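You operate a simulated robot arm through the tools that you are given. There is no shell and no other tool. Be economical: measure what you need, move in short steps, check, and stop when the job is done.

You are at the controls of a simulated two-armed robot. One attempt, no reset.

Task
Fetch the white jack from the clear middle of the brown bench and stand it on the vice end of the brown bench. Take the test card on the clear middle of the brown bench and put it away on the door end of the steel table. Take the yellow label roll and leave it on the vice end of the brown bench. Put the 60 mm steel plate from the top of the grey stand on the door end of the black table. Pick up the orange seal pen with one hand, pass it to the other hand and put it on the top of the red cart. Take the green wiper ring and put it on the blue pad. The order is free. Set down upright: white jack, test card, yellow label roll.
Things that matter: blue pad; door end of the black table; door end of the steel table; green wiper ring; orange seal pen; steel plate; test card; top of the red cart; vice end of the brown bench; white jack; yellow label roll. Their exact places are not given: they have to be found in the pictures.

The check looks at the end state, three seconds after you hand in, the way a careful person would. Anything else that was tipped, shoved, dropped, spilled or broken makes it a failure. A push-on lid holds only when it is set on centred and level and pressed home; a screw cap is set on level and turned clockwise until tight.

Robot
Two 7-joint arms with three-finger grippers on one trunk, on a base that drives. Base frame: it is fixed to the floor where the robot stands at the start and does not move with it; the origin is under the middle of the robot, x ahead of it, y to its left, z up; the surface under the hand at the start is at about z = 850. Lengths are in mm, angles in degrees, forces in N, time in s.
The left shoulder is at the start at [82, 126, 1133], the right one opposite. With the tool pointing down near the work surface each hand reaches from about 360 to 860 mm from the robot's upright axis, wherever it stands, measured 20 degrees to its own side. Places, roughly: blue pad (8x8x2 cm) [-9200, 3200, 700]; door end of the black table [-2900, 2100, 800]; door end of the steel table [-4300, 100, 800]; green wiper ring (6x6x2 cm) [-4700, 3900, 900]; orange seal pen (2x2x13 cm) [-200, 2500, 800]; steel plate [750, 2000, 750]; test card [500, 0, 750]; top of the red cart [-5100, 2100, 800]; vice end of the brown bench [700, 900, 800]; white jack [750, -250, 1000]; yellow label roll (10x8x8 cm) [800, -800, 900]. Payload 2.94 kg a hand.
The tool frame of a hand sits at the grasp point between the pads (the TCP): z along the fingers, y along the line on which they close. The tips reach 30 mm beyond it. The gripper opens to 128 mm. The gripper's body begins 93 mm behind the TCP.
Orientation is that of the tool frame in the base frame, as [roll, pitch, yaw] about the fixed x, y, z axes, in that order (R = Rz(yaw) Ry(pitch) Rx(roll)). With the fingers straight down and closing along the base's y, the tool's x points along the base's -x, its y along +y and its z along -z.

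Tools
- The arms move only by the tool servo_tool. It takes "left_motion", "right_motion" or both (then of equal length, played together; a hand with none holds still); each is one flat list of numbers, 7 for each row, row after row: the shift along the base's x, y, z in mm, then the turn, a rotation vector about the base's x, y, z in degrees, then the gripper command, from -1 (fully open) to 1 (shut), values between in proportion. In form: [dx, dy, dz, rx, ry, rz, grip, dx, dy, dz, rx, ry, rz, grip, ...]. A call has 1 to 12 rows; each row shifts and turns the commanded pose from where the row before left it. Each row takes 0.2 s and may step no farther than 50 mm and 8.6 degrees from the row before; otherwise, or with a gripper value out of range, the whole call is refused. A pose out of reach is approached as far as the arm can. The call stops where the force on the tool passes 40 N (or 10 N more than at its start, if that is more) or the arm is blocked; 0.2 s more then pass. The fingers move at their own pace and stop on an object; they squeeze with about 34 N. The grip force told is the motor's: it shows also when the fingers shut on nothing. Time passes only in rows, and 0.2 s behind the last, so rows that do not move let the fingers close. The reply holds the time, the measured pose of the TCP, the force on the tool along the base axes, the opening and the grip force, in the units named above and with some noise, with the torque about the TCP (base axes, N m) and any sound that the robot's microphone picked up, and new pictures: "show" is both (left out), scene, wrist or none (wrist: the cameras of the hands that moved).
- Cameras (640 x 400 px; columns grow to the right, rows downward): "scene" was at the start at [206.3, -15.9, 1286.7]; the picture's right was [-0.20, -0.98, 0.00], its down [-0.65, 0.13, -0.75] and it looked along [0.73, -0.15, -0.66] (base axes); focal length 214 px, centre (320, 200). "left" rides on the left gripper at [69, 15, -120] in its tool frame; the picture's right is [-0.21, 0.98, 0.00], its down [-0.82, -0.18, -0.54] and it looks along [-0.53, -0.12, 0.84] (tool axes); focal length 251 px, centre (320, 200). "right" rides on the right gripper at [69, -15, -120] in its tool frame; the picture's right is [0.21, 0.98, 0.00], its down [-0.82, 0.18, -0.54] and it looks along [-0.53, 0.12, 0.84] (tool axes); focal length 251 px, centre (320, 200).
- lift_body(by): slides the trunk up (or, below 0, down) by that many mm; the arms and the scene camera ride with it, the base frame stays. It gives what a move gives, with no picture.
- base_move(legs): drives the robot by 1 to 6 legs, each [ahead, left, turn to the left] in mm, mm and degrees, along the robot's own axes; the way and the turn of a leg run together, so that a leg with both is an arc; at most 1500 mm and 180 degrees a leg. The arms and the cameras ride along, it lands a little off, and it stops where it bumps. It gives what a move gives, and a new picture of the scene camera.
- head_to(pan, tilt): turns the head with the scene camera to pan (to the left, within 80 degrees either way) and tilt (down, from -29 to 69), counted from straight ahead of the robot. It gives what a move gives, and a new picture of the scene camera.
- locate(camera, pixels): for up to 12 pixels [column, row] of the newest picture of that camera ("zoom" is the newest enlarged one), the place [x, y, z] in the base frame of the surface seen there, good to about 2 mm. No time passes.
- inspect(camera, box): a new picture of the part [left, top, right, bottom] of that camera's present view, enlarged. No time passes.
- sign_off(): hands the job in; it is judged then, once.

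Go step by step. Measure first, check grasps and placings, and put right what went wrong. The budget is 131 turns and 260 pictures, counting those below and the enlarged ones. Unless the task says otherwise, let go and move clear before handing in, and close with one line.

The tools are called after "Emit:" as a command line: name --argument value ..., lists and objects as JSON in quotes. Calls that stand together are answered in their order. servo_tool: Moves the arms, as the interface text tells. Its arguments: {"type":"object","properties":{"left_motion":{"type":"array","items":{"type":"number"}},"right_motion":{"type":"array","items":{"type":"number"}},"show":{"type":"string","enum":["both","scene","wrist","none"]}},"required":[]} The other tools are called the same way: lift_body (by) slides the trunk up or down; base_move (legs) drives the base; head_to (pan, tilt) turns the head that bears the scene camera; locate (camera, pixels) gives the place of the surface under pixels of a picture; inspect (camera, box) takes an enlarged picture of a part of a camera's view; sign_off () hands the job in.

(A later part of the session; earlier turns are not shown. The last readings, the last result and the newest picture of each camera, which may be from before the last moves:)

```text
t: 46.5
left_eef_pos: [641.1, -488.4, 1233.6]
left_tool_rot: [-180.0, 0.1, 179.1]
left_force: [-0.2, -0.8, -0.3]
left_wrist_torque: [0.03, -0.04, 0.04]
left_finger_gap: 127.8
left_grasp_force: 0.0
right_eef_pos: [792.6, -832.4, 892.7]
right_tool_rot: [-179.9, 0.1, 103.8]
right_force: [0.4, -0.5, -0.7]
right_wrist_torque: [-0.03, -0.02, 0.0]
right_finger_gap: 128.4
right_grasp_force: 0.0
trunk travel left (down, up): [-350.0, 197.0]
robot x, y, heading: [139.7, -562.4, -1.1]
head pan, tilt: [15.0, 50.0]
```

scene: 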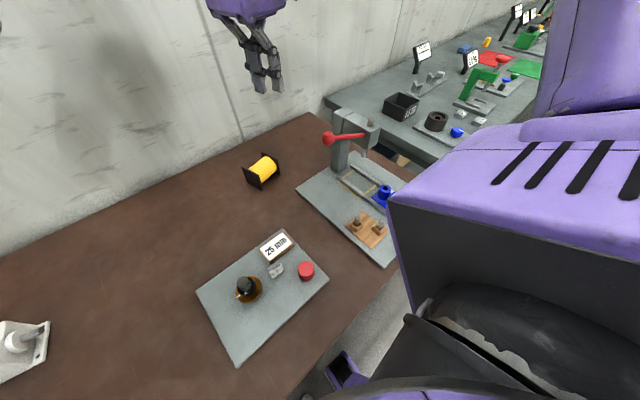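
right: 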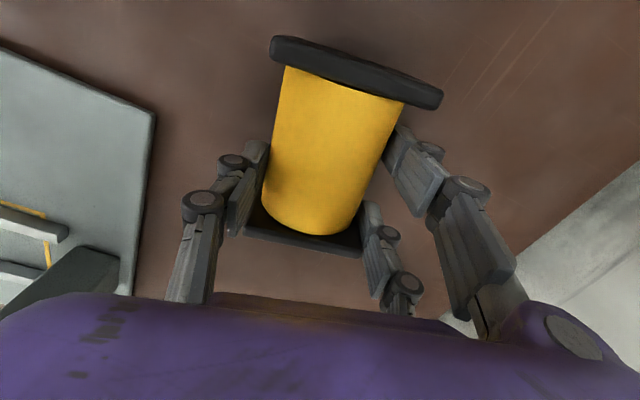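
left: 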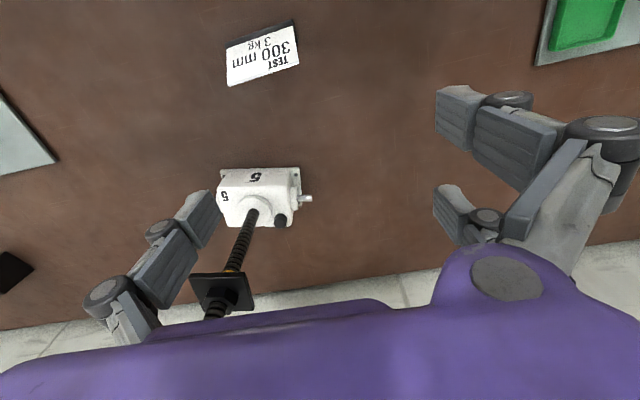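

Emit:
lift_body --by -5

Emit:
servo_tool --right_motion '[0, 0, 0, 0, 0, 0, 1, 0, 0, 0, 0, 0, 0, 1, 0, 0, 0, 0, 0, 0, 1]' --show "none"

Emit:
lift_body --by 25

Emit:
inspect --camera "right" --box '[160, 0, 480, 250]'

```text
t: 47.0
left_eef_pos: [641.2, -490.3, 1228.9]
left_tool_rot: [-179.9, 0.1, 179.1]
left_force: [-0.4, -0.6, 1.3]
left_wrist_torque: [-0.01, 0.03, 0.0]
left_finger_gap: 128.1
left_grasp_force: 0.2
right_eef_pos: [791.7, -832.4, 887.6]
right_tool_rot: [-180.0, 0.1, 103.9]
right_force: [-0.6, 0.6, -0.2]
right_wrist_torque: [0.0, -0.01, 0.02]
right_finger_gap: 128.1
right_grasp_force: 0.1
trunk travel left (down, up): [-345.0, 202.0]
robot x, y, heading: [137.3, -558.5, -0.7]
head pan, tilt: [15.0, 50.0]
```

```text
t: 47.8
left_eef_pos: [641.4, -488.4, 1228.7]
left_tool_rot: [-180.0, 0.1, 179.0]
left_force: [-1.4, -0.2, -0.6]
left_wrist_torque: [0.03, 0.0, -0.02]
left_finger_gap: 128.1
left_grasp_force: 0.1
right_eef_pos: [792.8, -831.9, 887.9]
right_tool_rot: [-180.0, 0.1, 103.9]
right_force: [1.6, -0.2, 1.7]
right_wrist_torque: [0.23, -0.14, -0.09]
right_finger_gap: 63.6
right_grasp_force: 33.8
trunk travel left (down, up): [-345.0, 202.0]
robot x, y, heading: [140.5, -558.6, -0.5]
head pan, tilt: [15.0, 50.0]
```

```text
t: 48.5
left_eef_pos: [643.7, -489.2, 1252.5]
left_tool_rot: [179.9, -0.1, 179.1]
left_force: [-0.2, 0.3, 0.3]
left_wrist_torque: [0.04, 0.03, -0.02]
left_finger_gap: 128.0
left_grasp_force: 0.0
right_eef_pos: [793.3, -832.8, 911.9]
right_tool_rot: [-179.8, 0.1, 103.9]
right_force: [1.2, 0.1, -2.6]
right_wrist_torque: [-0.02, 0.01, -0.01]
right_finger_gap: 63.4
right_grasp_force: 34.2
trunk travel left (down, up): [-370.0, 177.0]
robot x, y, heading: [142.4, -558.8, -0.7]
head pan, tilt: [15.0, 50.0]
```

```text
1.60 times, centred on (320, 125) of right
```

zoom: 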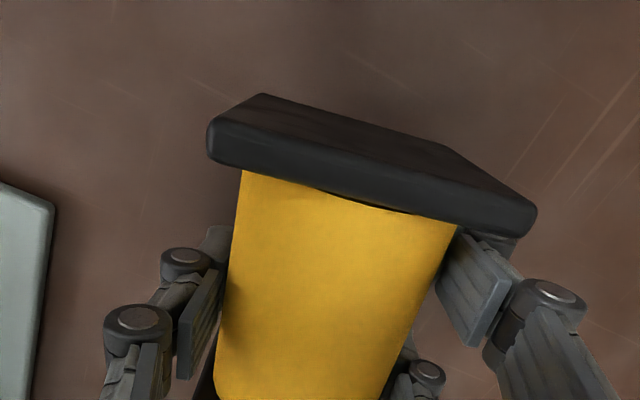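

The roll is lifted and weighs about 2.6 N. I'll raise by the trunk, retract slowly, then check again.

Emit:
lift_body --by 140

Emit:
servo_tool --right_motion '[-10, 2, 5, 0, 0, 0, 1, -20, 4, 10, 0, 0, 0, 1, -20, 4, 10, 0, 0, 0, 1, -20, 4, 10, 0, 0, 0, 1, -20, 4, 10, 0, 0, 0, 1, -20, 4, 10, 0, 0, 0, 1]' --show "wrist"

```text
t: 50.2
left_eef_pos: [642.2, -488.4, 1392.2]
left_tool_rot: [-180.0, -0.1, 179.1]
left_force: [0.6, 1.2, -0.3]
left_wrist_torque: [0.03, 0.01, -0.01]
left_finger_gap: 127.8
left_grasp_force: 0.0
right_eef_pos: [790.1, -832.5, 1224.4]
right_tool_rot: [165.2, 3.8, 103.2]
right_force: [0.5, -0.4, -3.6]
right_wrist_torque: [0.0, 0.0, 0.02]
right_finger_gap: 63.2
right_grasp_force: 33.9
trunk travel left (down, up): [-510.0, 37.0]
robot x, y, heading: [140.0, -558.3, -1.0]
head pan, tilt: [15.0, 50.0]
```

```text
t: 51.6
left_eef_pos: [639.4, -488.0, 1394.1]
left_tool_rot: [-180.0, 0.1, 179.1]
left_force: [-0.5, 0.0, 0.2]
left_wrist_torque: [0.01, -0.04, -0.01]
left_finger_gap: 128.1
left_grasp_force: 0.0
right_eef_pos: [678.4, -810.9, 1281.8]
right_tool_rot: [165.0, 3.9, 103.2]
right_force: [-0.6, 0.5, -2.4]
right_wrist_torque: [-0.04, -0.04, -0.02]
right_finger_gap: 63.0
right_grasp_force: 33.9
trunk travel left (down, up): [-510.0, 37.0]
robot x, y, heading: [139.1, -558.0, -0.9]
head pan, tilt: [15.0, 50.0]
```

right: 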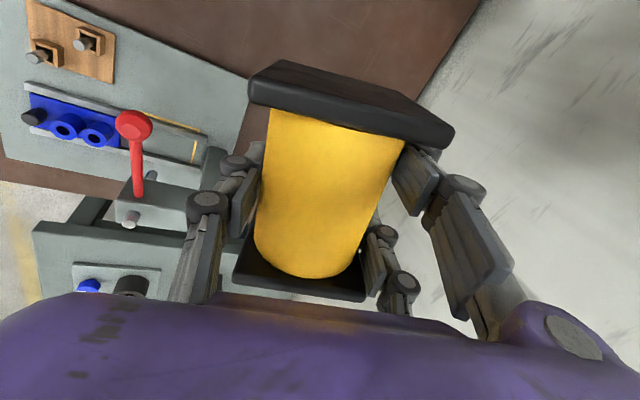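

The hand tilted ~15° during the trunk lift, so I'll level it. Then I'll drive toward the jack and point the head at it.

Emit:
servo_tool --right_motion '[0, 0, 0, 0, 7.8, 0, 1, 0, 0, 0, 0, 7.8, 0, 1]' --show "none"

Emit:
base_move --legs '[[-80, 0, 0], [0, 200, 0]]'

Emit:
head_to --pan 25 --tilt 40

```text
t: 52.2
left_eef_pos: [642.4, -488.9, 1393.3]
left_tool_rot: [-180.0, 0.1, 179.1]
left_force: [1.0, -0.2, -0.4]
left_wrist_torque: [0.01, 0.03, 0.05]
left_finger_gap: 128.1
left_grasp_force: 0.0
right_eef_pos: [680.9, -809.6, 1280.0]
right_tool_rot: [-179.6, 0.2, 103.8]
right_force: [-0.4, -0.4, -1.9]
right_wrist_torque: [-0.02, -0.02, 0.0]
right_finger_gap: 62.3
right_grasp_force: 33.7
trunk travel left (down, up): [-510.0, 37.0]
robot x, y, heading: [137.5, -560.5, -0.9]
head pan, tilt: [15.0, 50.0]
```

```text
t: 55.2
left_eef_pos: [563.1, -287.6, 1393.1]
left_tool_rot: [-180.0, 0.1, 178.9]
left_force: [-0.1, 0.9, -1.0]
left_wrist_torque: [0.0, -0.02, -0.03]
left_finger_gap: 128.2
left_grasp_force: 0.1
right_eef_pos: [600.4, -608.1, 1280.3]
right_tool_rot: [-179.8, 0.2, 103.6]
right_force: [0.0, -0.2, -3.0]
right_wrist_torque: [0.03, -0.02, 0.0]
right_finger_gap: 61.9
right_grasp_force: 34.3
trunk travel left (down, up): [-510.0, 37.0]
robot x, y, heading: [61.9, -354.3, -1.2]
head pan, tilt: [15.0, 50.0]
```

scene: 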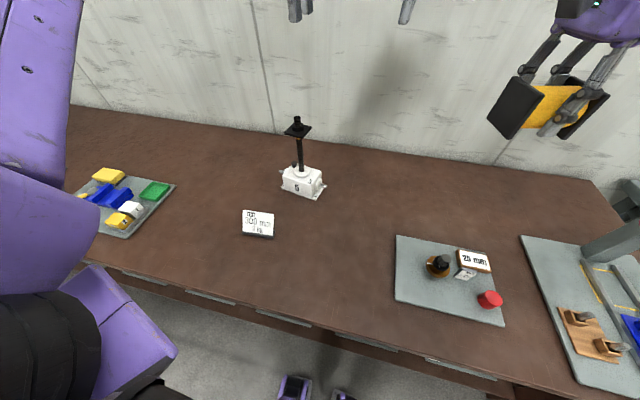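

```text
t: 56.0
left_eef_pos: [564.3, -288.0, 1392.7]
left_tool_rot: [-179.9, 0.1, 178.9]
left_force: [0.2, -0.2, -0.8]
left_wrist_torque: [-0.02, 0.01, -0.04]
left_finger_gap: 127.9
left_grasp_force: 0.1
right_eef_pos: [601.1, -609.3, 1281.8]
right_tool_rot: [-179.7, 0.2, 103.5]
right_force: [-0.1, -0.2, -2.1]
right_wrist_torque: [0.0, 0.01, 0.0]
right_finger_gap: 61.8
right_grasp_force: 34.1
trunk travel left (down, up): [-510.0, 37.0]
robot x, y, heading: [62.0, -354.4, -1.1]
head pan, tilt: [25.0, 40.0]
```

scene: 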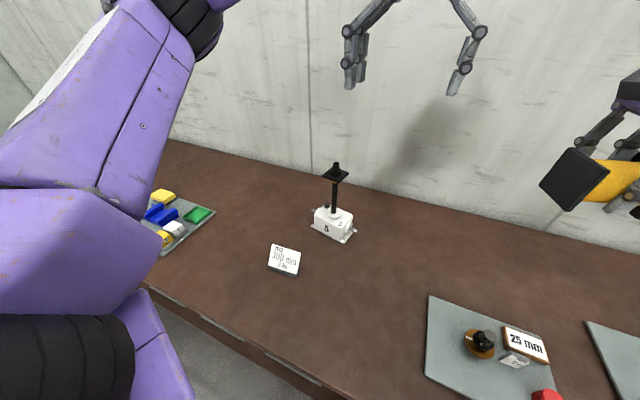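

The gap is creeping down (63.6→61.8), which could mean the roll is slipping. I'll check the wrist view.

Emit:
inspect --camera "right" --box '[160, 0, 480, 250]'

Emit:
locate --camera "right" --pixels '[[330, 130], [325, 170], [320, 230], [350, 95], [300, 285]]'

Emit:
locate --camera "scene" --pixels '[[336, 166], [335, 174], [335, 190], [325, 176], [347, 173], [335, 182], [320, 213], [355, 232], [318, 231], [340, 240], [284, 250], [284, 275]]'

Emit:
inspect --camera "scene" --box '[285, 150, 385, 250]'

```text
1.60 times, centred on (320, 125) of right
```

zoom: 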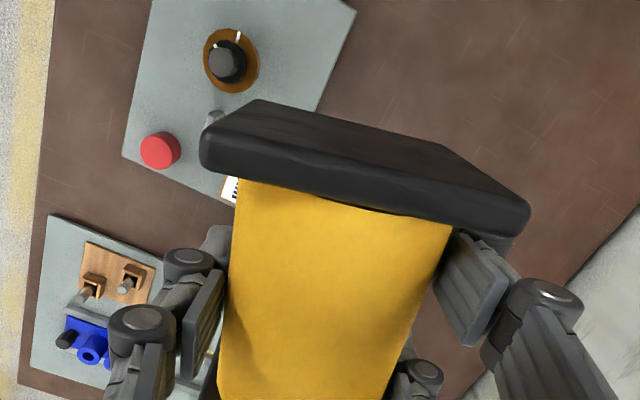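

```text
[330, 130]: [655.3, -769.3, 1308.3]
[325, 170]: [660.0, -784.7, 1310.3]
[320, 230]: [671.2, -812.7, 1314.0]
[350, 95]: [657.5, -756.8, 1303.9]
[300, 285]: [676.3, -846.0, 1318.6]
```

```text
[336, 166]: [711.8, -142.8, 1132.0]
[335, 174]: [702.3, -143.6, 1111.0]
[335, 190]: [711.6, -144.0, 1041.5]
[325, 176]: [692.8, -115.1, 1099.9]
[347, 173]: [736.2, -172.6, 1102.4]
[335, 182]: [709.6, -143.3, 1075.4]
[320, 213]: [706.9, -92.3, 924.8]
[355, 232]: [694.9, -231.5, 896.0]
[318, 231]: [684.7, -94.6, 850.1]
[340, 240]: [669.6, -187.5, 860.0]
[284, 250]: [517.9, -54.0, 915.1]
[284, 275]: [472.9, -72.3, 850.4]
```

```text
4.00 times, centred on (335, 200) of scene
```

zoom: 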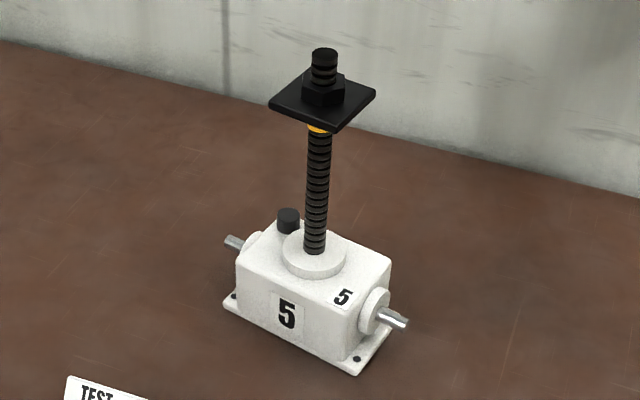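

The roll is steady in the grip. The jack's screw axis is at about (710,-143), its plate underside at about z 1095, and it stands upright. I'll grip the screw horizontally just below the plate, so I'm turning the left hand to point forward.

Emit:
servo_tool --left_motion '[0, 10, -20, 0, -8.2, 0, -1, 0, 10, -20, 0, -8.2, 0, -1, 0, 10, -20, 0, -8.2, 0, -1, 0, 10, -20, 0, -8.2, 0, -1, 0, 10, -20, 0, -8.2, 0, -1, 0, 10, -20, 0, -8.2, 0, -1, 0, 10, -20, 0, -8.2, 0, -1, 0, 10, -20, 0, -8.2, 0, -1, 0, 10, -20, 0, -8.2, 0, -1, 0, 10, -20, 0, -8.2, 0, -1, 0, 10, -20, 0, -8, 0, -1]' --show "scene"

```text
t: 58.4
left_eef_pos: [618.1, -216.0, 1237.3]
left_tool_rot: [176.7, 70.9, 176.4]
left_force: [-0.1, -0.5, 0.4]
left_wrist_torque: [0.02, 0.0, -0.03]
left_finger_gap: 128.0
left_grasp_force: 0.1
left hand out of reach, approached as far as the arm can: row 7, 8, 9, 10, 11
right_eef_pos: [600.1, -608.8, 1281.1]
right_tool_rot: [-179.7, 0.1, 103.6]
right_force: [0.4, 0.5, -2.6]
right_wrist_torque: [0.0, 0.0, 0.0]
right_finger_gap: 61.7
right_grasp_force: 34.1
trunk travel left (down, up): [-510.0, 37.0]
robot x, y, heading: [63.9, -354.3, -0.8]
head pan, tilt: [25.0, 40.0]
```

scene: 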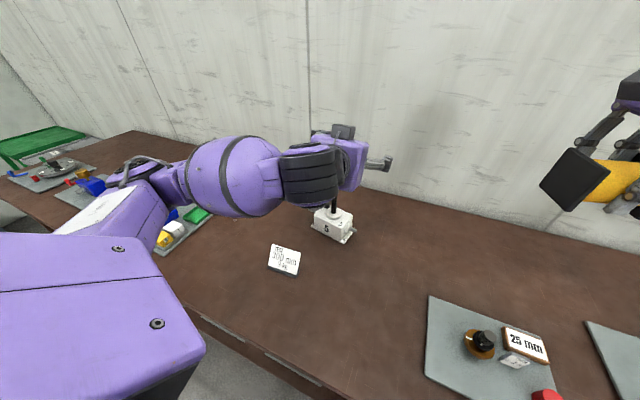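

The arm is too folded for a horizontal pose. I'll back the base 160 mm, then finish levelling.

Emit:
base_move --legs '[[-160, 0, 0]]'

Emit:
servo_tool --left_motion '[20, 0, 0, 0, -8, 0, -1, 20, 0, 0, 0, -8, 0, -1, 10, 0, 0, 0, -4, 0, -1]' --show "none"

```text
t: 59.8
left_eef_pos: [457.9, -213.2, 1236.6]
left_tool_rot: [176.6, 70.9, 176.5]
left_force: [-0.1, -0.8, -0.2]
left_wrist_torque: [-0.01, -0.02, -0.02]
left_finger_gap: 128.0
left_grasp_force: 0.0
right_eef_pos: [441.4, -606.4, 1281.1]
right_tool_rot: [-179.5, 0.2, 103.7]
right_force: [-0.6, 0.2, -2.1]
right_wrist_torque: [-0.01, 0.03, 0.01]
right_finger_gap: 61.3
right_grasp_force: 33.7
trunk travel left (down, up): [-510.0, 37.0]
robot x, y, heading: [-97.3, -351.4, -0.7]
head pan, tilt: [25.0, 40.0]
```

scene: 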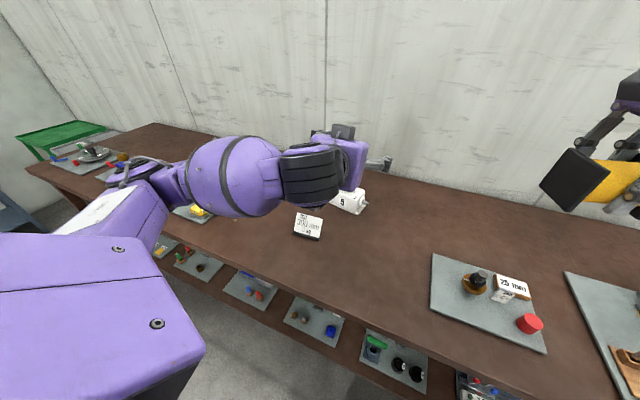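

```text
t: 60.6
left_eef_pos: [462.2, -214.5, 1244.8]
left_tool_rot: [172.8, 73.3, 171.7]
left_force: [0.1, 0.1, 0.3]
left_wrist_torque: [0.0, 0.0, -0.05]
left_finger_gap: 128.1
left_grasp_force: 0.1
left hand out of reach, approached as far as the arm can: row 1, 2, 3
right_eef_pos: [439.0, -605.3, 1280.9]
right_tool_rot: [-179.7, 0.2, 103.7]
right_force: [0.0, 0.3, -3.1]
right_wrist_torque: [0.0, -0.03, 0.02]
right_finger_gap: 61.3
right_grasp_force: 34.1
trunk travel left (down, up): [-510.0, 37.0]
robot x, y, heading: [-104.4, -353.6, -1.1]
head pan, tilt: [25.0, 40.0]
```

Emit:
servo_tool --left_motion '[40, 8, -20, 0, 0, 0, -1, 40, 8, -20, 0, -2, 0, -1, 30, 8, -20, 0, -5, 0, -1, 0, 8, -20, 0, -5, 0, -1, 0, 8, -20, 0, -5, 0, -1]' --show "none"

```text
t: 61.8
left_eef_pos: [494.8, -167.6, 1230.8]
left_tool_rot: [176.6, 73.1, 174.2]
left_force: [0.0, -0.2, 0.2]
left_wrist_torque: [0.01, 0.0, -0.02]
left_finger_gap: 128.0
left_grasp_force: 0.0
left hand out of reach, approached as far as the arm can: row 1, 2, 3, 4, 5
right_eef_pos: [439.5, -605.0, 1280.1]
right_tool_rot: [-179.7, 0.2, 103.7]
right_force: [0.0, -0.3, -1.7]
right_wrist_torque: [-0.02, -0.03, 0.0]
right_finger_gap: 61.4
right_grasp_force: 34.3
trunk travel left (down, up): [-510.0, 37.0]
robot x, y, heading: [-101.3, -353.7, -0.9]
head pan, tilt: [25.0, 40.0]
```

The wrist limit is near 73°, which is fine for this grip. I'll back off the tilt slightly and move down and forward.

Emit:
servo_tool --left_motion '[0, 0, -20, 0, 6, 0, -1, 20, 5, -30, 0, 0, 0, -1, 20, 5, -30, 0, 0, 0, -1]' --show "none"

```text
t: 62.6
left_eef_pos: [531.1, -159.3, 1160.0]
left_tool_rot: [178.2, 67.1, 175.7]
left_force: [0.7, 0.0, 0.1]
left_wrist_torque: [0.03, -0.01, -0.01]
left_finger_gap: 128.0
left_grasp_force: 0.0
left hand out of reach, approached as far as the arm can: row 3
right_eef_pos: [440.2, -605.7, 1281.2]
right_tool_rot: [-179.7, 0.3, 103.8]
right_force: [0.4, 0.1, -2.4]
right_wrist_torque: [0.01, 0.01, -0.02]
right_finger_gap: 61.5
right_grasp_force: 33.9
trunk travel left (down, up): [-510.0, 37.0]
robot x, y, heading: [-100.2, -353.4, -0.9]
head pan, tilt: [25.0, 40.0]
```

Lowering the trunk should straighten the forearm and ease the wrist bend. I'll raise the hand first, then lower the trunk 150.

Emit:
servo_tool --left_motion '[-20, 0, 30, 0, 5, 0, -1, -10, 0, 30, 0, 0, 0, -1]' --show "none"

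Emit:
lift_body --by -150

Emit:
servo_tool --left_motion '[10, 3, 0, 0, -6, 0, -1, 20, 3, 0, 0, -6, 0, -1, 20, 3, 0, 0, -6, 0, -1]' --show "scene"

```text
t: 63.2
left_eef_pos: [500.4, -158.8, 1221.5]
left_tool_rot: [179.0, 62.1, 176.4]
left_force: [0.6, 1.2, -0.4]
left_wrist_torque: [0.0, 0.0, 0.02]
left_finger_gap: 128.0
left_grasp_force: 0.0
right_eef_pos: [438.9, -605.8, 1280.8]
right_tool_rot: [-179.8, 0.3, 103.7]
right_force: [-0.8, -0.1, -2.5]
right_wrist_torque: [-0.02, -0.04, 0.0]
right_finger_gap: 61.5
right_grasp_force: 33.8
trunk travel left (down, up): [-510.0, 37.0]
robot x, y, heading: [-99.8, -353.3, -1.2]
head pan, tilt: [25.0, 40.0]
```

```text
t: 64.9
left_eef_pos: [499.4, -161.8, 1070.7]
left_tool_rot: [179.1, 62.2, 176.5]
left_force: [-0.2, 0.1, 0.6]
left_wrist_torque: [-0.01, -0.01, 0.01]
left_finger_gap: 128.0
left_grasp_force: 0.0
right_eef_pos: [438.5, -604.7, 1131.1]
right_tool_rot: [-179.7, 0.2, 103.7]
right_force: [-0.2, -0.2, -2.9]
right_wrist_torque: [-0.01, 0.0, 0.0]
right_finger_gap: 61.5
right_grasp_force: 34.1
trunk travel left (down, up): [-360.0, 187.0]
robot x, y, heading: [-96.7, -351.3, -1.0]
head pan, tilt: [25.0, 40.0]
```

```text
t: 65.7
left_eef_pos: [529.5, -154.4, 1070.1]
left_tool_rot: [176.1, 74.1, 173.8]
left_force: [0.0, 0.1, 0.5]
left_wrist_torque: [-0.04, -0.04, 0.01]
left_finger_gap: 128.1
left_grasp_force: 0.0
left hand out of reach, approached as far as the arm can: row 3
right_eef_pos: [439.9, -606.2, 1132.0]
right_tool_rot: [-179.7, 0.2, 103.7]
right_force: [-0.5, -0.2, -2.4]
right_wrist_torque: [0.01, -0.05, -0.05]
right_finger_gap: 61.6
right_grasp_force: 33.7
trunk travel left (down, up): [-360.0, 187.0]
robot x, y, heading: [-99.5, -352.8, -0.8]
head pan, tilt: [25.0, 40.0]
```

scene: 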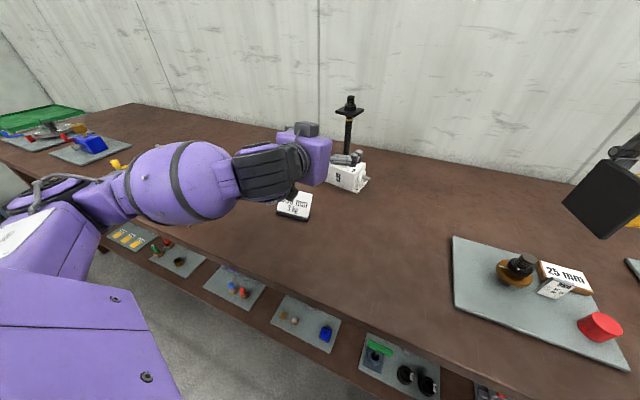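

The hand points forward at 74° pitch and is aligned in y, so I'll bring the screw between the fingers by driving ahead 180 with the hand 12 mm lower.

Emit:
lift_body --by -10

Emit:
base_move --legs '[[130, 14, 0]]'

Emit:
inspect --camera "left" --box '[0, 0, 640, 400]'

```text
t: 66.3
left_eef_pos: [529.4, -155.1, 1059.6]
left_tool_rot: [176.3, 74.0, 173.9]
left_force: [0.1, -0.6, -0.1]
left_wrist_torque: [0.04, 0.01, 0.01]
left_finger_gap: 127.7
left_grasp_force: 0.1
right_eef_pos: [439.1, -605.1, 1120.0]
right_tool_rot: [-179.8, 0.1, 103.7]
right_force: [0.4, -0.4, -2.4]
right_wrist_torque: [-0.04, 0.0, 0.0]
right_finger_gap: 61.5
right_grasp_force: 33.9
trunk travel left (down, up): [-350.0, 197.0]
robot x, y, heading: [-100.9, -354.7, -1.0]
head pan, tilt: [25.0, 40.0]
```

```text
t: 67.6
left_eef_pos: [660.1, -143.5, 1059.7]
left_tool_rot: [176.4, 74.0, 173.7]
left_force: [0.2, -0.4, 0.0]
left_wrist_torque: [0.01, 0.01, -0.04]
left_finger_gap: 128.2
left_grasp_force: 0.0
right_eef_pos: [570.4, -593.7, 1121.5]
right_tool_rot: [-179.7, 0.1, 103.5]
right_force: [1.8, 0.3, -3.2]
right_wrist_torque: [0.02, 0.01, 0.01]
right_finger_gap: 62.1
right_grasp_force: 33.9
trunk travel left (down, up): [-350.0, 197.0]
robot x, y, heading: [34.2, -341.0, -1.3]
head pan, tilt: [25.0, 40.0]
```

scene: 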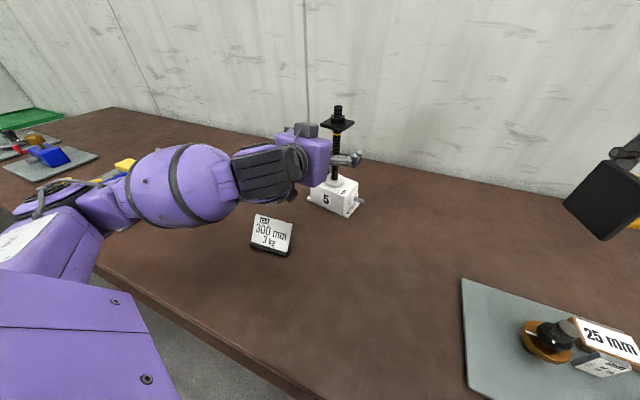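

```text
1.00 times, centred on (320, 200) of left (not enlarged: the box is as wide or as high as the picture)
```

zoom: 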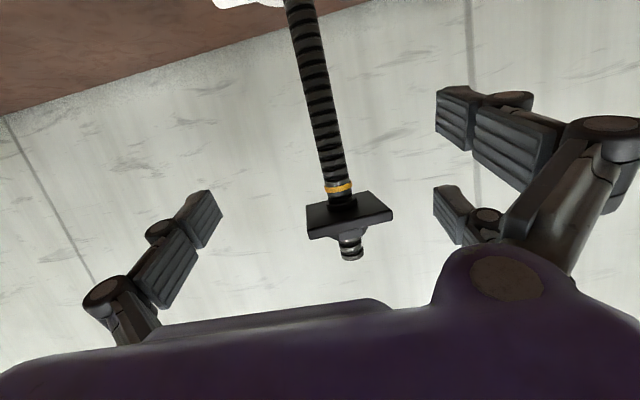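

The screw is between the open fingers, centred near column 325. I'll drive ahead the last 50 and close.

Emit:
base_move --legs '[[50, 2, 0]]'

Emit:
servo_tool --left_motion '[0, 0, 0, 0, 0, 0, 0.3, 0, 0, 0, 0, 0, 0, 0.6, 0, 0, 0, 0, 0, 0, 1, 0, 0, 0, 0, 0, 0, 1, 0, 0, 0, 0, 0, 0, 1]' --show "wrist"

```text
t: 68.5
left_eef_pos: [709.4, -142.5, 1058.9]
left_tool_rot: [176.3, 74.1, 173.8]
left_force: [-0.9, 0.3, 0.5]
left_wrist_torque: [0.04, 0.0, 0.02]
left_finger_gap: 127.9
left_grasp_force: 0.1
right_eef_pos: [620.1, -593.7, 1120.9]
right_tool_rot: [-179.7, 0.2, 103.6]
right_force: [0.4, 0.4, -2.9]
right_wrist_torque: [0.02, 0.0, 0.0]
right_finger_gap: 61.7
right_grasp_force: 33.5
trunk travel left (down, up): [-350.0, 197.0]
robot x, y, heading: [78.9, -341.9, -1.1]
head pan, tilt: [25.0, 40.0]
```

scene: 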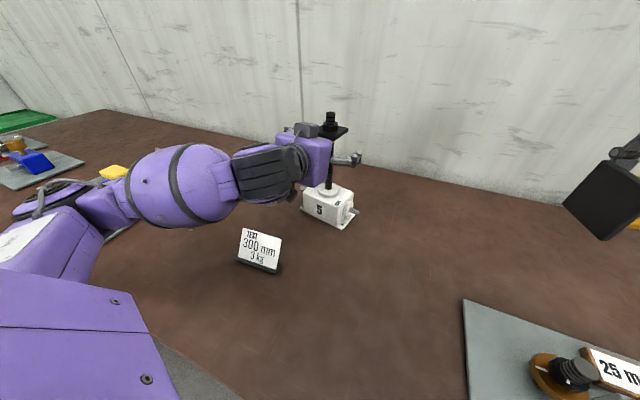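

```text
t: 69.7
left_eef_pos: [708.7, -143.1, 1060.3]
left_tool_rot: [176.9, 74.0, 174.3]
left_force: [-7.2, 3.7, 1.3]
left_wrist_torque: [-1.33, 0.39, -0.35]
left_finger_gap: 38.1
left_grasp_force: 34.1
right_eef_pos: [618.7, -592.4, 1121.8]
right_tool_rot: [-179.7, 0.3, 103.6]
right_force: [0.7, -0.2, -2.5]
right_wrist_torque: [-0.05, -0.03, 0.01]
right_finger_gap: 61.5
right_grasp_force: 34.2
trunk travel left (down, up): [-350.0, 197.0]
robot x, y, heading: [79.6, -341.3, -1.2]
head pan, tilt: [25.0, 40.0]
```

left: 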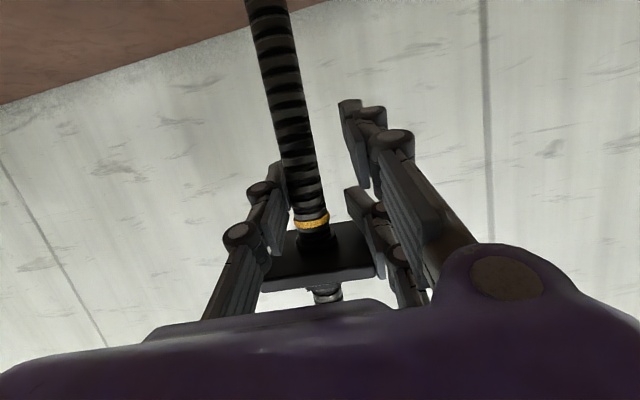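

The gap stopped at 38 with a side torque, so something other than the bare screw may be pinched. I'll look closer.

Emit:
inspect --camera "left" --box '[190, 60, 450, 320]'

Emit:
inspect --camera "scene" --box '[270, 90, 390, 240]'

Emit:
locate --camera "left" --pixels '[[270, 60], [290, 130], [305, 190], [312, 222], [318, 240], [300, 270], [330, 292], [370, 235], [375, 265], [265, 270], [285, 165], [345, 115]]'

```text
1.54 times, centred on (320, 190) of left
```

zoom: 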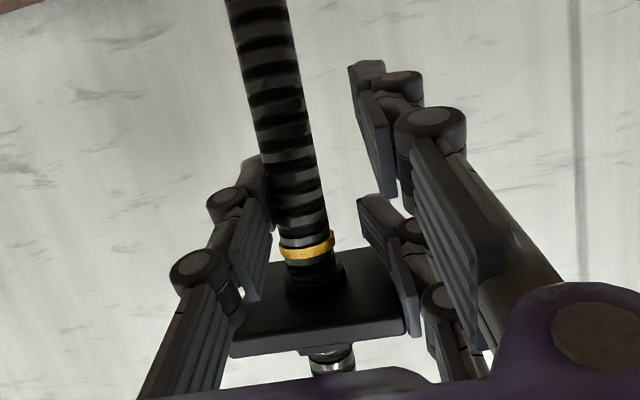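

```text
2.67 times, centred on (330, 165) of scene
```

zoom: 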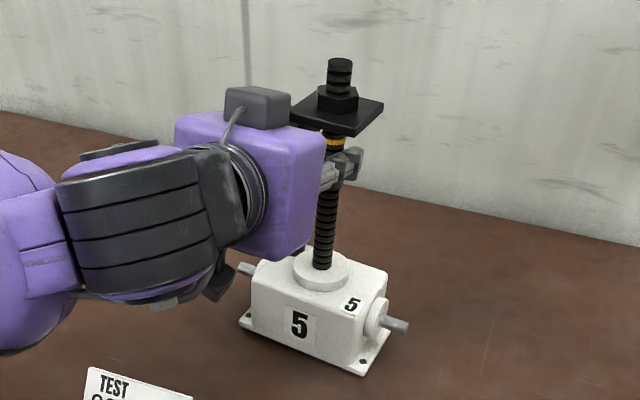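

```text
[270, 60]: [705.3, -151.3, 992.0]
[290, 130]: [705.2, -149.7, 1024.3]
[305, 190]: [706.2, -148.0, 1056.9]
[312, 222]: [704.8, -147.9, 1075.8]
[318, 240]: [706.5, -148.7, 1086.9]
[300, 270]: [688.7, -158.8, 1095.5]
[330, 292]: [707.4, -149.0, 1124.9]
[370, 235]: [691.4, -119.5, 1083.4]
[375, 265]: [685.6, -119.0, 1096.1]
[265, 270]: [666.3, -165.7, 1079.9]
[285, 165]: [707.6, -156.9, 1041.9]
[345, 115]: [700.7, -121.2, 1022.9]
```

The left pad touches the screw (centre y≈-148.5) while the right doesn't: the hand is ~6 mm off centre. I'll open, shift -6 in y, +6 in x, and close again.

Emit:
servo_tool --left_motion '[0, 0, 0, 0, 0, 0, 0, 0, 0, 0, 0, 0, 0, 0, 0, -6, 0, 0, 0, 0, 0, 0, 0, 0, 0, 0, 0, 0.6, 0, 0, 0, 0, 0, 0, 1, 0, 0, 0, 0, 0, 0, 1, 0, 0, 0, 0, 0, 0, 1]' --show "wrist"

Emit:
inspect --camera "scene" --box '[270, 90, 390, 240]'

```text
t: 71.3
left_eef_pos: [710.1, -148.1, 1062.1]
left_tool_rot: [176.7, 73.9, 174.1]
left_force: [-3.9, 2.7, 0.6]
left_wrist_torque: [-1.25, -0.22, -0.2]
left_finger_gap: 38.1
left_grasp_force: 33.7
right_eef_pos: [619.1, -592.0, 1120.3]
right_tool_rot: [-179.7, 0.3, 103.7]
right_force: [-0.3, 0.7, -2.3]
right_wrist_torque: [0.02, 0.01, 0.01]
right_finger_gap: 61.8
right_grasp_force: 34.0
trunk travel left (down, up): [-350.0, 197.0]
robot x, y, heading: [76.7, -342.5, -1.1]
head pan, tilt: [25.0, 40.0]
```

left: 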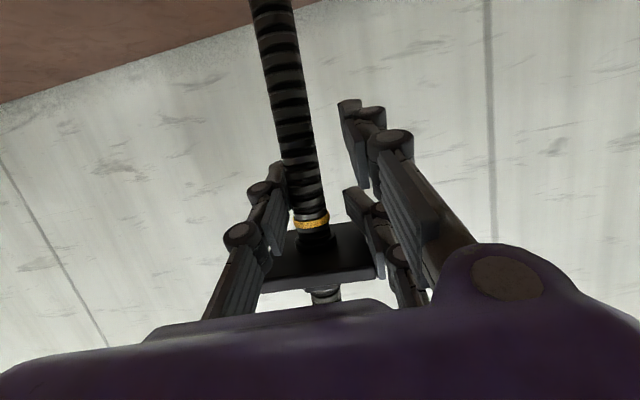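

```text
2.67 times, centred on (330, 165) of scene
```

zoom: 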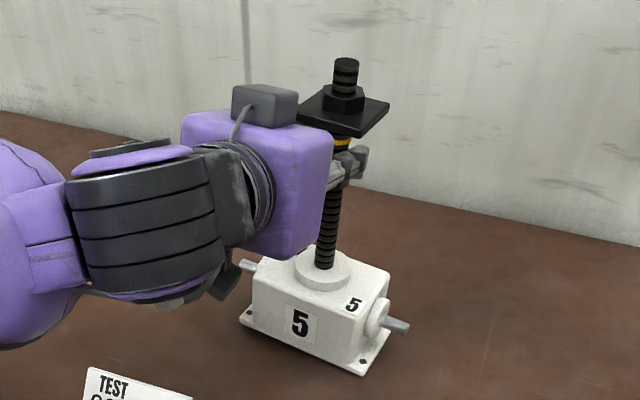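

Same 38.1 gap at both offsets, so a finger is probably catching the plate's underside. I'll open, go 35 mm lower, and close again.

Emit:
servo_tool --left_motion '[0, 0, 0, 0, 0, 0, 0, 0, 0, 0, 0, 0, 0, -0.3]' --show "none"

Emit:
lift_body --by -35

Emit:
servo_tool --left_motion '[0, 0, 0, 0, 0, 0, 0.6, 0, 0, 0, 0, 0, 0, 1, 0, 0, 0, 0, 0, 0, 1, 0, 0, 0, 0, 0, 0, 1]' --show "wrist"

```text
t: 71.9
left_eef_pos: [709.9, -149.0, 1057.2]
left_tool_rot: [176.9, 73.2, 174.2]
left_force: [-1.2, -1.4, -24.3]
left_wrist_torque: [-0.87, 0.12, -0.1]
left_finger_gap: 82.0
left_grasp_force: 0.0
right_eef_pos: [621.7, -593.2, 1119.5]
right_tool_rot: [-179.6, 0.3, 103.6]
right_force: [-0.8, 0.6, -2.6]
right_wrist_torque: [0.02, -0.04, -0.02]
right_finger_gap: 61.7
right_grasp_force: 34.7
trunk travel left (down, up): [-350.0, 197.0]
robot x, y, heading: [81.7, -343.7, -1.0]
head pan, tilt: [25.0, 40.0]
```

```text
t: 72.7
left_eef_pos: [710.7, -148.7, 1012.3]
left_tool_rot: [177.0, 72.3, 174.4]
left_force: [-0.1, 0.2, 0.7]
left_wrist_torque: [-0.01, 0.01, -0.02]
left_finger_gap: 83.2
left_grasp_force: 0.1
right_eef_pos: [620.2, -593.4, 1086.2]
right_tool_rot: [-179.8, 0.2, 103.7]
right_force: [0.5, 0.5, -1.9]
right_wrist_torque: [-0.03, -0.05, -0.01]
right_finger_gap: 61.6
right_grasp_force: 34.4
trunk travel left (down, up): [-315.0, 232.0]
robot x, y, heading: [76.6, -338.6, -1.0]
head pan, tilt: [25.0, 40.0]
```

```text
t: 73.7
left_eef_pos: [712.1, -144.8, 1011.0]
left_tool_rot: [177.0, 72.1, 174.6]
left_force: [-1.4, 10.2, 2.1]
left_wrist_torque: [0.0, 0.07, 0.04]
left_finger_gap: 18.9
left_grasp_force: 33.7
right_eef_pos: [619.8, -592.7, 1085.7]
right_tool_rot: [-179.7, 0.3, 103.6]
right_force: [-0.2, 0.2, -2.6]
right_wrist_torque: [-0.03, -0.01, 0.0]
right_finger_gap: 61.4
right_grasp_force: 34.0
trunk travel left (down, up): [-315.0, 232.0]
robot x, y, heading: [83.8, -337.8, -1.2]
head pan, tilt: [25.0, 40.0]
```

left: 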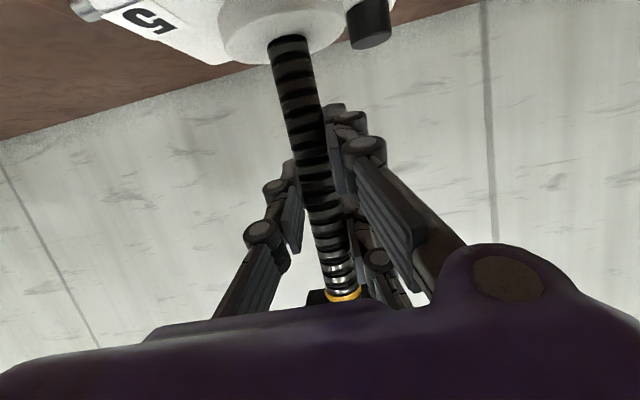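

The pads now hold the bare screw (18.9 mm). Test lift of 20 mm.

Emit:
lift_body --by 20

Emit:
inspect --camera "scene" --box '[230, 70, 430, 270]'

```text
t: 74.4
left_eef_pos: [713.0, -145.6, 1026.7]
left_tool_rot: [177.2, 71.6, 174.7]
left_force: [-2.3, 1.2, -27.3]
left_wrist_torque: [0.11, 0.07, -0.09]
left_finger_gap: 18.4
left_grasp_force: 34.5
right_eef_pos: [621.2, -592.7, 1105.1]
right_tool_rot: [-179.7, 0.2, 103.5]
right_force: [0.0, -0.3, -3.1]
right_wrist_torque: [-0.03, -0.01, -0.01]
right_finger_gap: 61.6
right_grasp_force: 34.2
trunk travel left (down, up): [-335.0, 212.0]
robot x, y, heading: [80.2, -343.0, -1.0]
head pan, tilt: [25.0, 40.0]
```

```text
2.00 times, centred on (330, 170) of scene
```

zoom: 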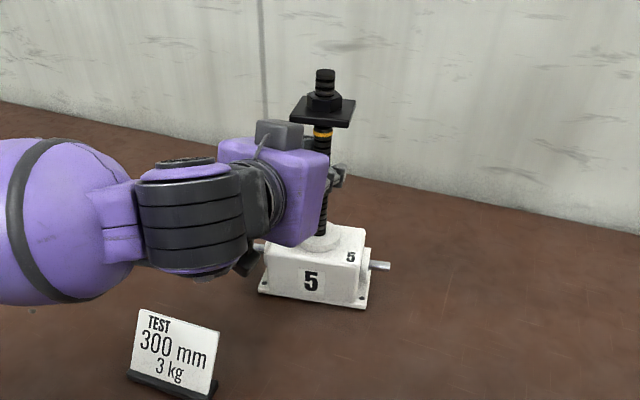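

The jack is lifted (~27 N) and hangs upright. I'll raise it another 110 mm and look left along the bench.

Emit:
lift_body --by 120

Emit:
base_move --legs '[[-120, 0, 0]]'

Emit:
head_to --pan 60 --tilt 25

```text
t: 75.9
left_eef_pos: [714.8, -147.9, 1145.8]
left_tool_rot: [177.2, 71.5, 174.6]
left_force: [0.7, -0.2, -28.7]
left_wrist_torque: [-0.02, -0.12, 0.01]
left_finger_gap: 17.8
left_grasp_force: 34.4
right_eef_pos: [622.9, -592.5, 1224.2]
right_tool_rot: [-179.6, 0.2, 103.6]
right_force: [0.6, -0.1, -4.0]
right_wrist_torque: [-0.04, 0.01, -0.01]
right_finger_gap: 61.6
right_grasp_force: 34.6
trunk travel left (down, up): [-455.0, 92.0]
robot x, y, heading: [81.5, -339.5, -0.9]
head pan, tilt: [25.0, 40.0]
```

```text
t: 77.1
left_eef_pos: [594.7, -145.6, 1146.4]
left_tool_rot: [177.3, 71.5, 174.6]
left_force: [0.4, 0.2, -28.1]
left_wrist_torque: [-0.01, -0.12, 0.02]
left_finger_gap: 18.0
left_grasp_force: 33.9
right_eef_pos: [503.0, -591.2, 1224.2]
right_tool_rot: [-179.6, 0.2, 103.6]
right_force: [1.6, -0.4, -2.7]
right_wrist_torque: [0.01, 0.01, 0.02]
right_finger_gap: 61.6
right_grasp_force: 34.1
trunk travel left (down, up): [-455.0, 92.0]
robot x, y, heading: [-39.0, -338.5, -1.1]
head pan, tilt: [25.0, 40.0]
```

scene: 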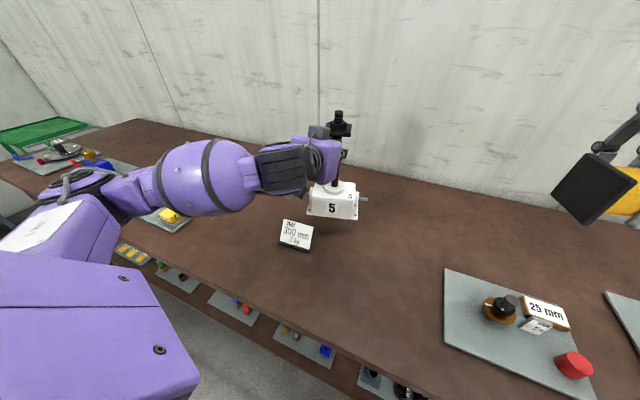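

```text
t: 78.2
left_eef_pos: [592.3, -146.2, 1145.6]
left_tool_rot: [177.2, 71.2, 174.6]
left_force: [0.1, 0.1, -27.3]
left_wrist_torque: [-0.05, -0.2, 0.0]
left_finger_gap: 17.7
left_grasp_force: 33.9
right_eef_pos: [502.4, -590.9, 1224.8]
right_tool_rot: [-179.7, 0.3, 103.5]
right_force: [0.6, 0.6, -2.7]
right_wrist_torque: [-0.02, -0.01, -0.01]
right_finger_gap: 61.5
right_grasp_force: 33.8
trunk travel left (down, up): [-455.0, 92.0]
robot x, y, heading: [-37.2, -338.1, -1.4]
head pan, tilt: [60.0, 25.0]
```

scene: 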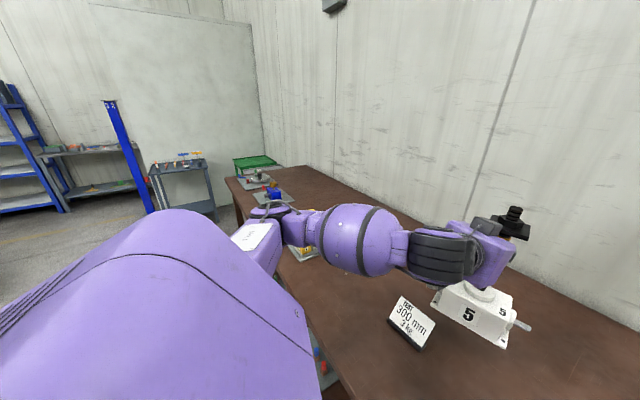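

Path along the bench looks clear. I'll drive left 600 and look.

Emit:
base_move --legs '[[0, 600, 0]]'

Emit:
head_to --pan 35 --tilt 35

```text
t: 83.9
left_eef_pos: [600.3, 463.0, 1146.0]
left_tool_rot: [177.2, 71.4, 175.0]
left_force: [1.0, 0.3, -27.6]
left_wrist_torque: [0.01, -0.2, -0.01]
left_finger_gap: 18.0
left_grasp_force: 34.1
right_eef_pos: [512.1, 18.0, 1224.7]
right_tool_rot: [-179.6, 0.2, 103.9]
right_force: [0.3, -0.3, -3.3]
right_wrist_torque: [-0.03, -0.02, 0.0]
right_finger_gap: 61.7
right_grasp_force: 34.1
trunk travel left (down, up): [-455.0, 92.0]
robot x, y, heading: [-32.0, 270.0, -0.6]
head pan, tilt: [60.0, 25.0]
```

scene: 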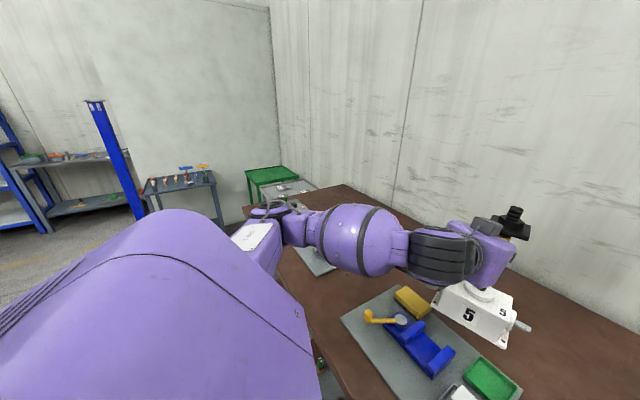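

```text
t: 84.8
left_eef_pos: [600.4, 463.9, 1142.7]
left_tool_rot: [177.2, 70.9, 175.0]
left_force: [0.4, -0.4, -27.9]
left_wrist_torque: [-0.05, -0.22, 0.03]
left_finger_gap: 17.9
left_grasp_force: 33.5
right_eef_pos: [512.2, 17.2, 1223.6]
right_tool_rot: [-179.6, 0.3, 104.0]
right_force: [-0.6, 0.5, -2.5]
right_wrist_torque: [-0.01, -0.03, -0.01]
right_finger_gap: 61.5
right_grasp_force: 34.5
trunk travel left (down, up): [-455.0, 92.0]
robot x, y, heading: [-26.9, 265.6, -0.8]
head pan, tilt: [35.0, 35.0]
```

scene: 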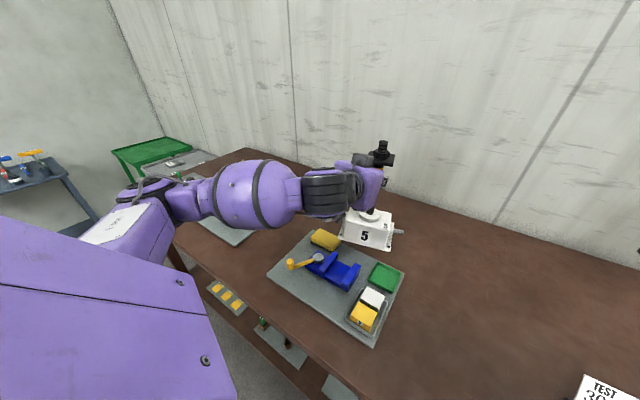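

The blue vice is at (332,268). I'll measure its plate, the other plate and the bench's left end.

Emit:
locate --camera "scene" --pixels '[[268, 275], [325, 233], [404, 270], [373, 345], [240, 240], [255, 232], [250, 152], [180, 235], [300, 190], [330, 180], [290, 264], [420, 215]]'

Emit:
inspect --camera "scene" --box '[150, 130, 420, 350]'

```text
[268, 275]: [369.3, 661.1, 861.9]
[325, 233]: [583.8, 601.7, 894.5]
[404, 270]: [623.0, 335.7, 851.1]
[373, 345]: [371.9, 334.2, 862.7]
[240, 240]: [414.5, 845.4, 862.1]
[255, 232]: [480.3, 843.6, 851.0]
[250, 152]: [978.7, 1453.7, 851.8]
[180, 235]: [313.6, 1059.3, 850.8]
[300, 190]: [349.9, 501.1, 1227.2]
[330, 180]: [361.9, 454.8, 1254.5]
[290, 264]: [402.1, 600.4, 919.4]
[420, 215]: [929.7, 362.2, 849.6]
```

```text
1.82 times, centred on (285, 240) of scene
```

zoom: 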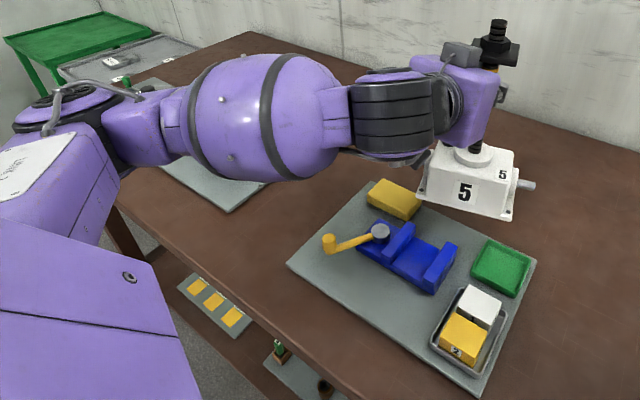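

Emit:
base_move --legs '[[0, 350, 0]]'

Emit:
head_to --pan 20 --tilt 40

```text
t: 88.5
left_eef_pos: [605.2, 811.7, 1142.2]
left_tool_rot: [177.2, 70.9, 174.8]
left_force: [0.3, -0.1, -27.0]
left_wrist_torque: [-0.04, -0.24, 0.01]
left_finger_gap: 17.7
left_grasp_force: 33.8
right_eef_pos: [516.4, 365.1, 1224.2]
right_tool_rot: [-179.5, 0.2, 103.7]
right_force: [-0.3, -0.7, -2.2]
right_wrist_torque: [-0.02, -0.01, 0.01]
right_finger_gap: 61.5
right_grasp_force: 33.7
trunk travel left (down, up): [-455.0, 92.0]
robot x, y, heading: [-22.4, 617.6, -0.9]
head pan, tilt: [35.0, 35.0]
```

scene: 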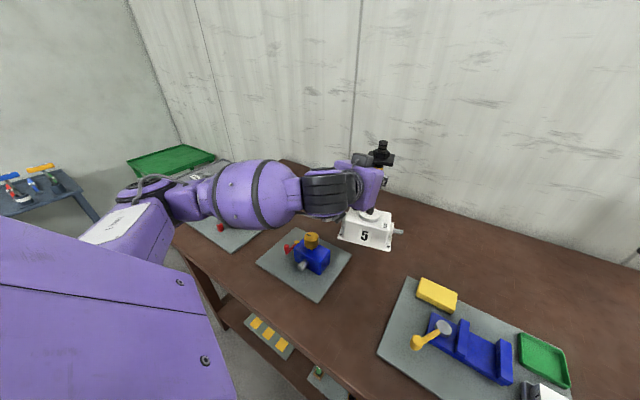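

```text
t: 89.2
left_eef_pos: [603.7, 811.8, 1140.0]
left_tool_rot: [177.3, 70.7, 174.9]
left_force: [-0.4, 0.0, -27.7]
left_wrist_torque: [-0.01, -0.27, 0.03]
left_finger_gap: 18.1
left_grasp_force: 33.6
right_eef_pos: [516.8, 366.0, 1224.5]
right_tool_rot: [-179.6, 0.1, 103.8]
right_force: [-0.3, -0.3, -2.4]
right_wrist_torque: [-0.03, 0.05, 0.01]
right_finger_gap: 61.2
right_grasp_force: 34.0
trunk travel left (down, up): [-455.0, 92.0]
robot x, y, heading: [-22.9, 615.7, -0.9]
head pan, tilt: [20.0, 40.0]
```

scene: 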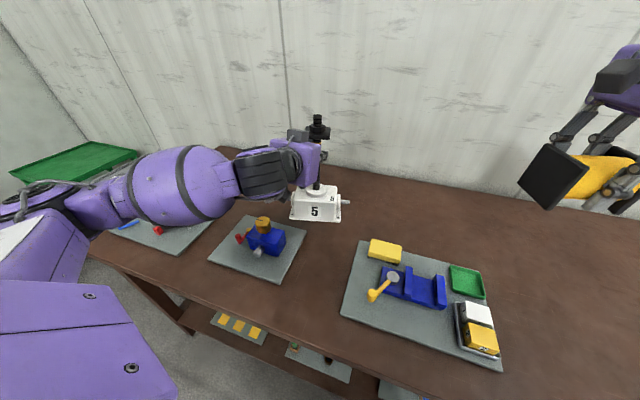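

Emit:
locate --camera "scene" --pixels '[[262, 238], [208, 260], [248, 215], [306, 248], [272, 282], [160, 225], [212, 222], [250, 170], [360, 180], [330, 230], [360, 245], [118, 255]]'

Emit:
inspect --camera "scene" --box '[80, 120, 400, 320]'

```text
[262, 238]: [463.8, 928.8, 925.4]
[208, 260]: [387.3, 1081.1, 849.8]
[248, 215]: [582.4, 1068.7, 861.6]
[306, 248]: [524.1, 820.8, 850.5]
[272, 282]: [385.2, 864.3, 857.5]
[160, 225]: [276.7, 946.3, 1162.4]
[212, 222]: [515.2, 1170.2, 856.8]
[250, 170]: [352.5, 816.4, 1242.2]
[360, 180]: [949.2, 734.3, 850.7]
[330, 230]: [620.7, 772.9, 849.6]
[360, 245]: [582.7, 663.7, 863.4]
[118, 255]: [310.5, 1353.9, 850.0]
```

```text
2.00 times, centred on (240, 220) of scene
```

zoom: 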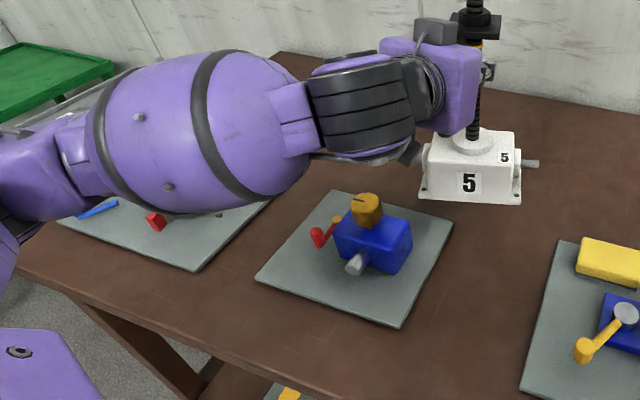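

The vice stands at (464,929), so the free area behind it around (730,960) suits the jack. I'll drive there at height.

Emit:
base_move --legs '[[105, 140, 0]]'

Emit:
inspect --camera "scene" --box '[180, 60, 420, 260]'

```text
t: 91.1
left_eef_pos: [711.2, 949.2, 1141.0]
left_tool_rot: [177.2, 70.6, 174.8]
left_force: [0.5, 0.2, -27.9]
left_wrist_torque: [-0.1, -0.2, 0.0]
left_finger_gap: 17.9
left_grasp_force: 33.9
right_eef_pos: [622.9, 503.1, 1224.4]
right_tool_rot: [-179.6, 0.2, 103.8]
right_force: [-0.3, -0.8, -2.4]
right_wrist_torque: [0.02, -0.02, 0.02]
right_finger_gap: 61.7
right_grasp_force: 34.2
trunk travel left (down, up): [-455.0, 92.0]
robot x, y, heading: [82.4, 752.1, -0.9]
head pan, tilt: [20.0, 40.0]
```

scene: 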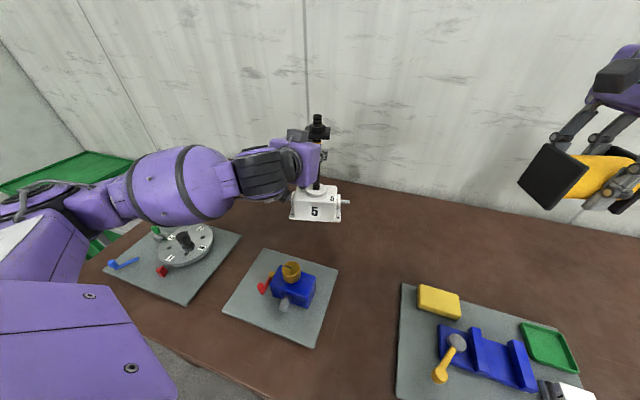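

```text
2.00 times, centred on (300, 160) of scene
```

zoom: 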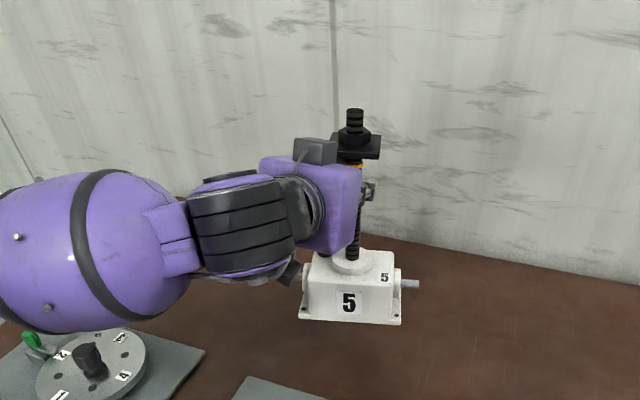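

Emit:
locate --camera "zoom" --pixels '[[350, 318], [302, 312], [398, 318], [354, 110], [358, 155], [250, 378], [350, 250]]'

```text
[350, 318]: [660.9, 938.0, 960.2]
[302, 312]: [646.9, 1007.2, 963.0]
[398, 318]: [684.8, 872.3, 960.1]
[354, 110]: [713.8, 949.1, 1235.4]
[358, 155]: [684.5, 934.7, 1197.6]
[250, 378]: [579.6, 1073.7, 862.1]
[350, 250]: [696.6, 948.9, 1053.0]
```

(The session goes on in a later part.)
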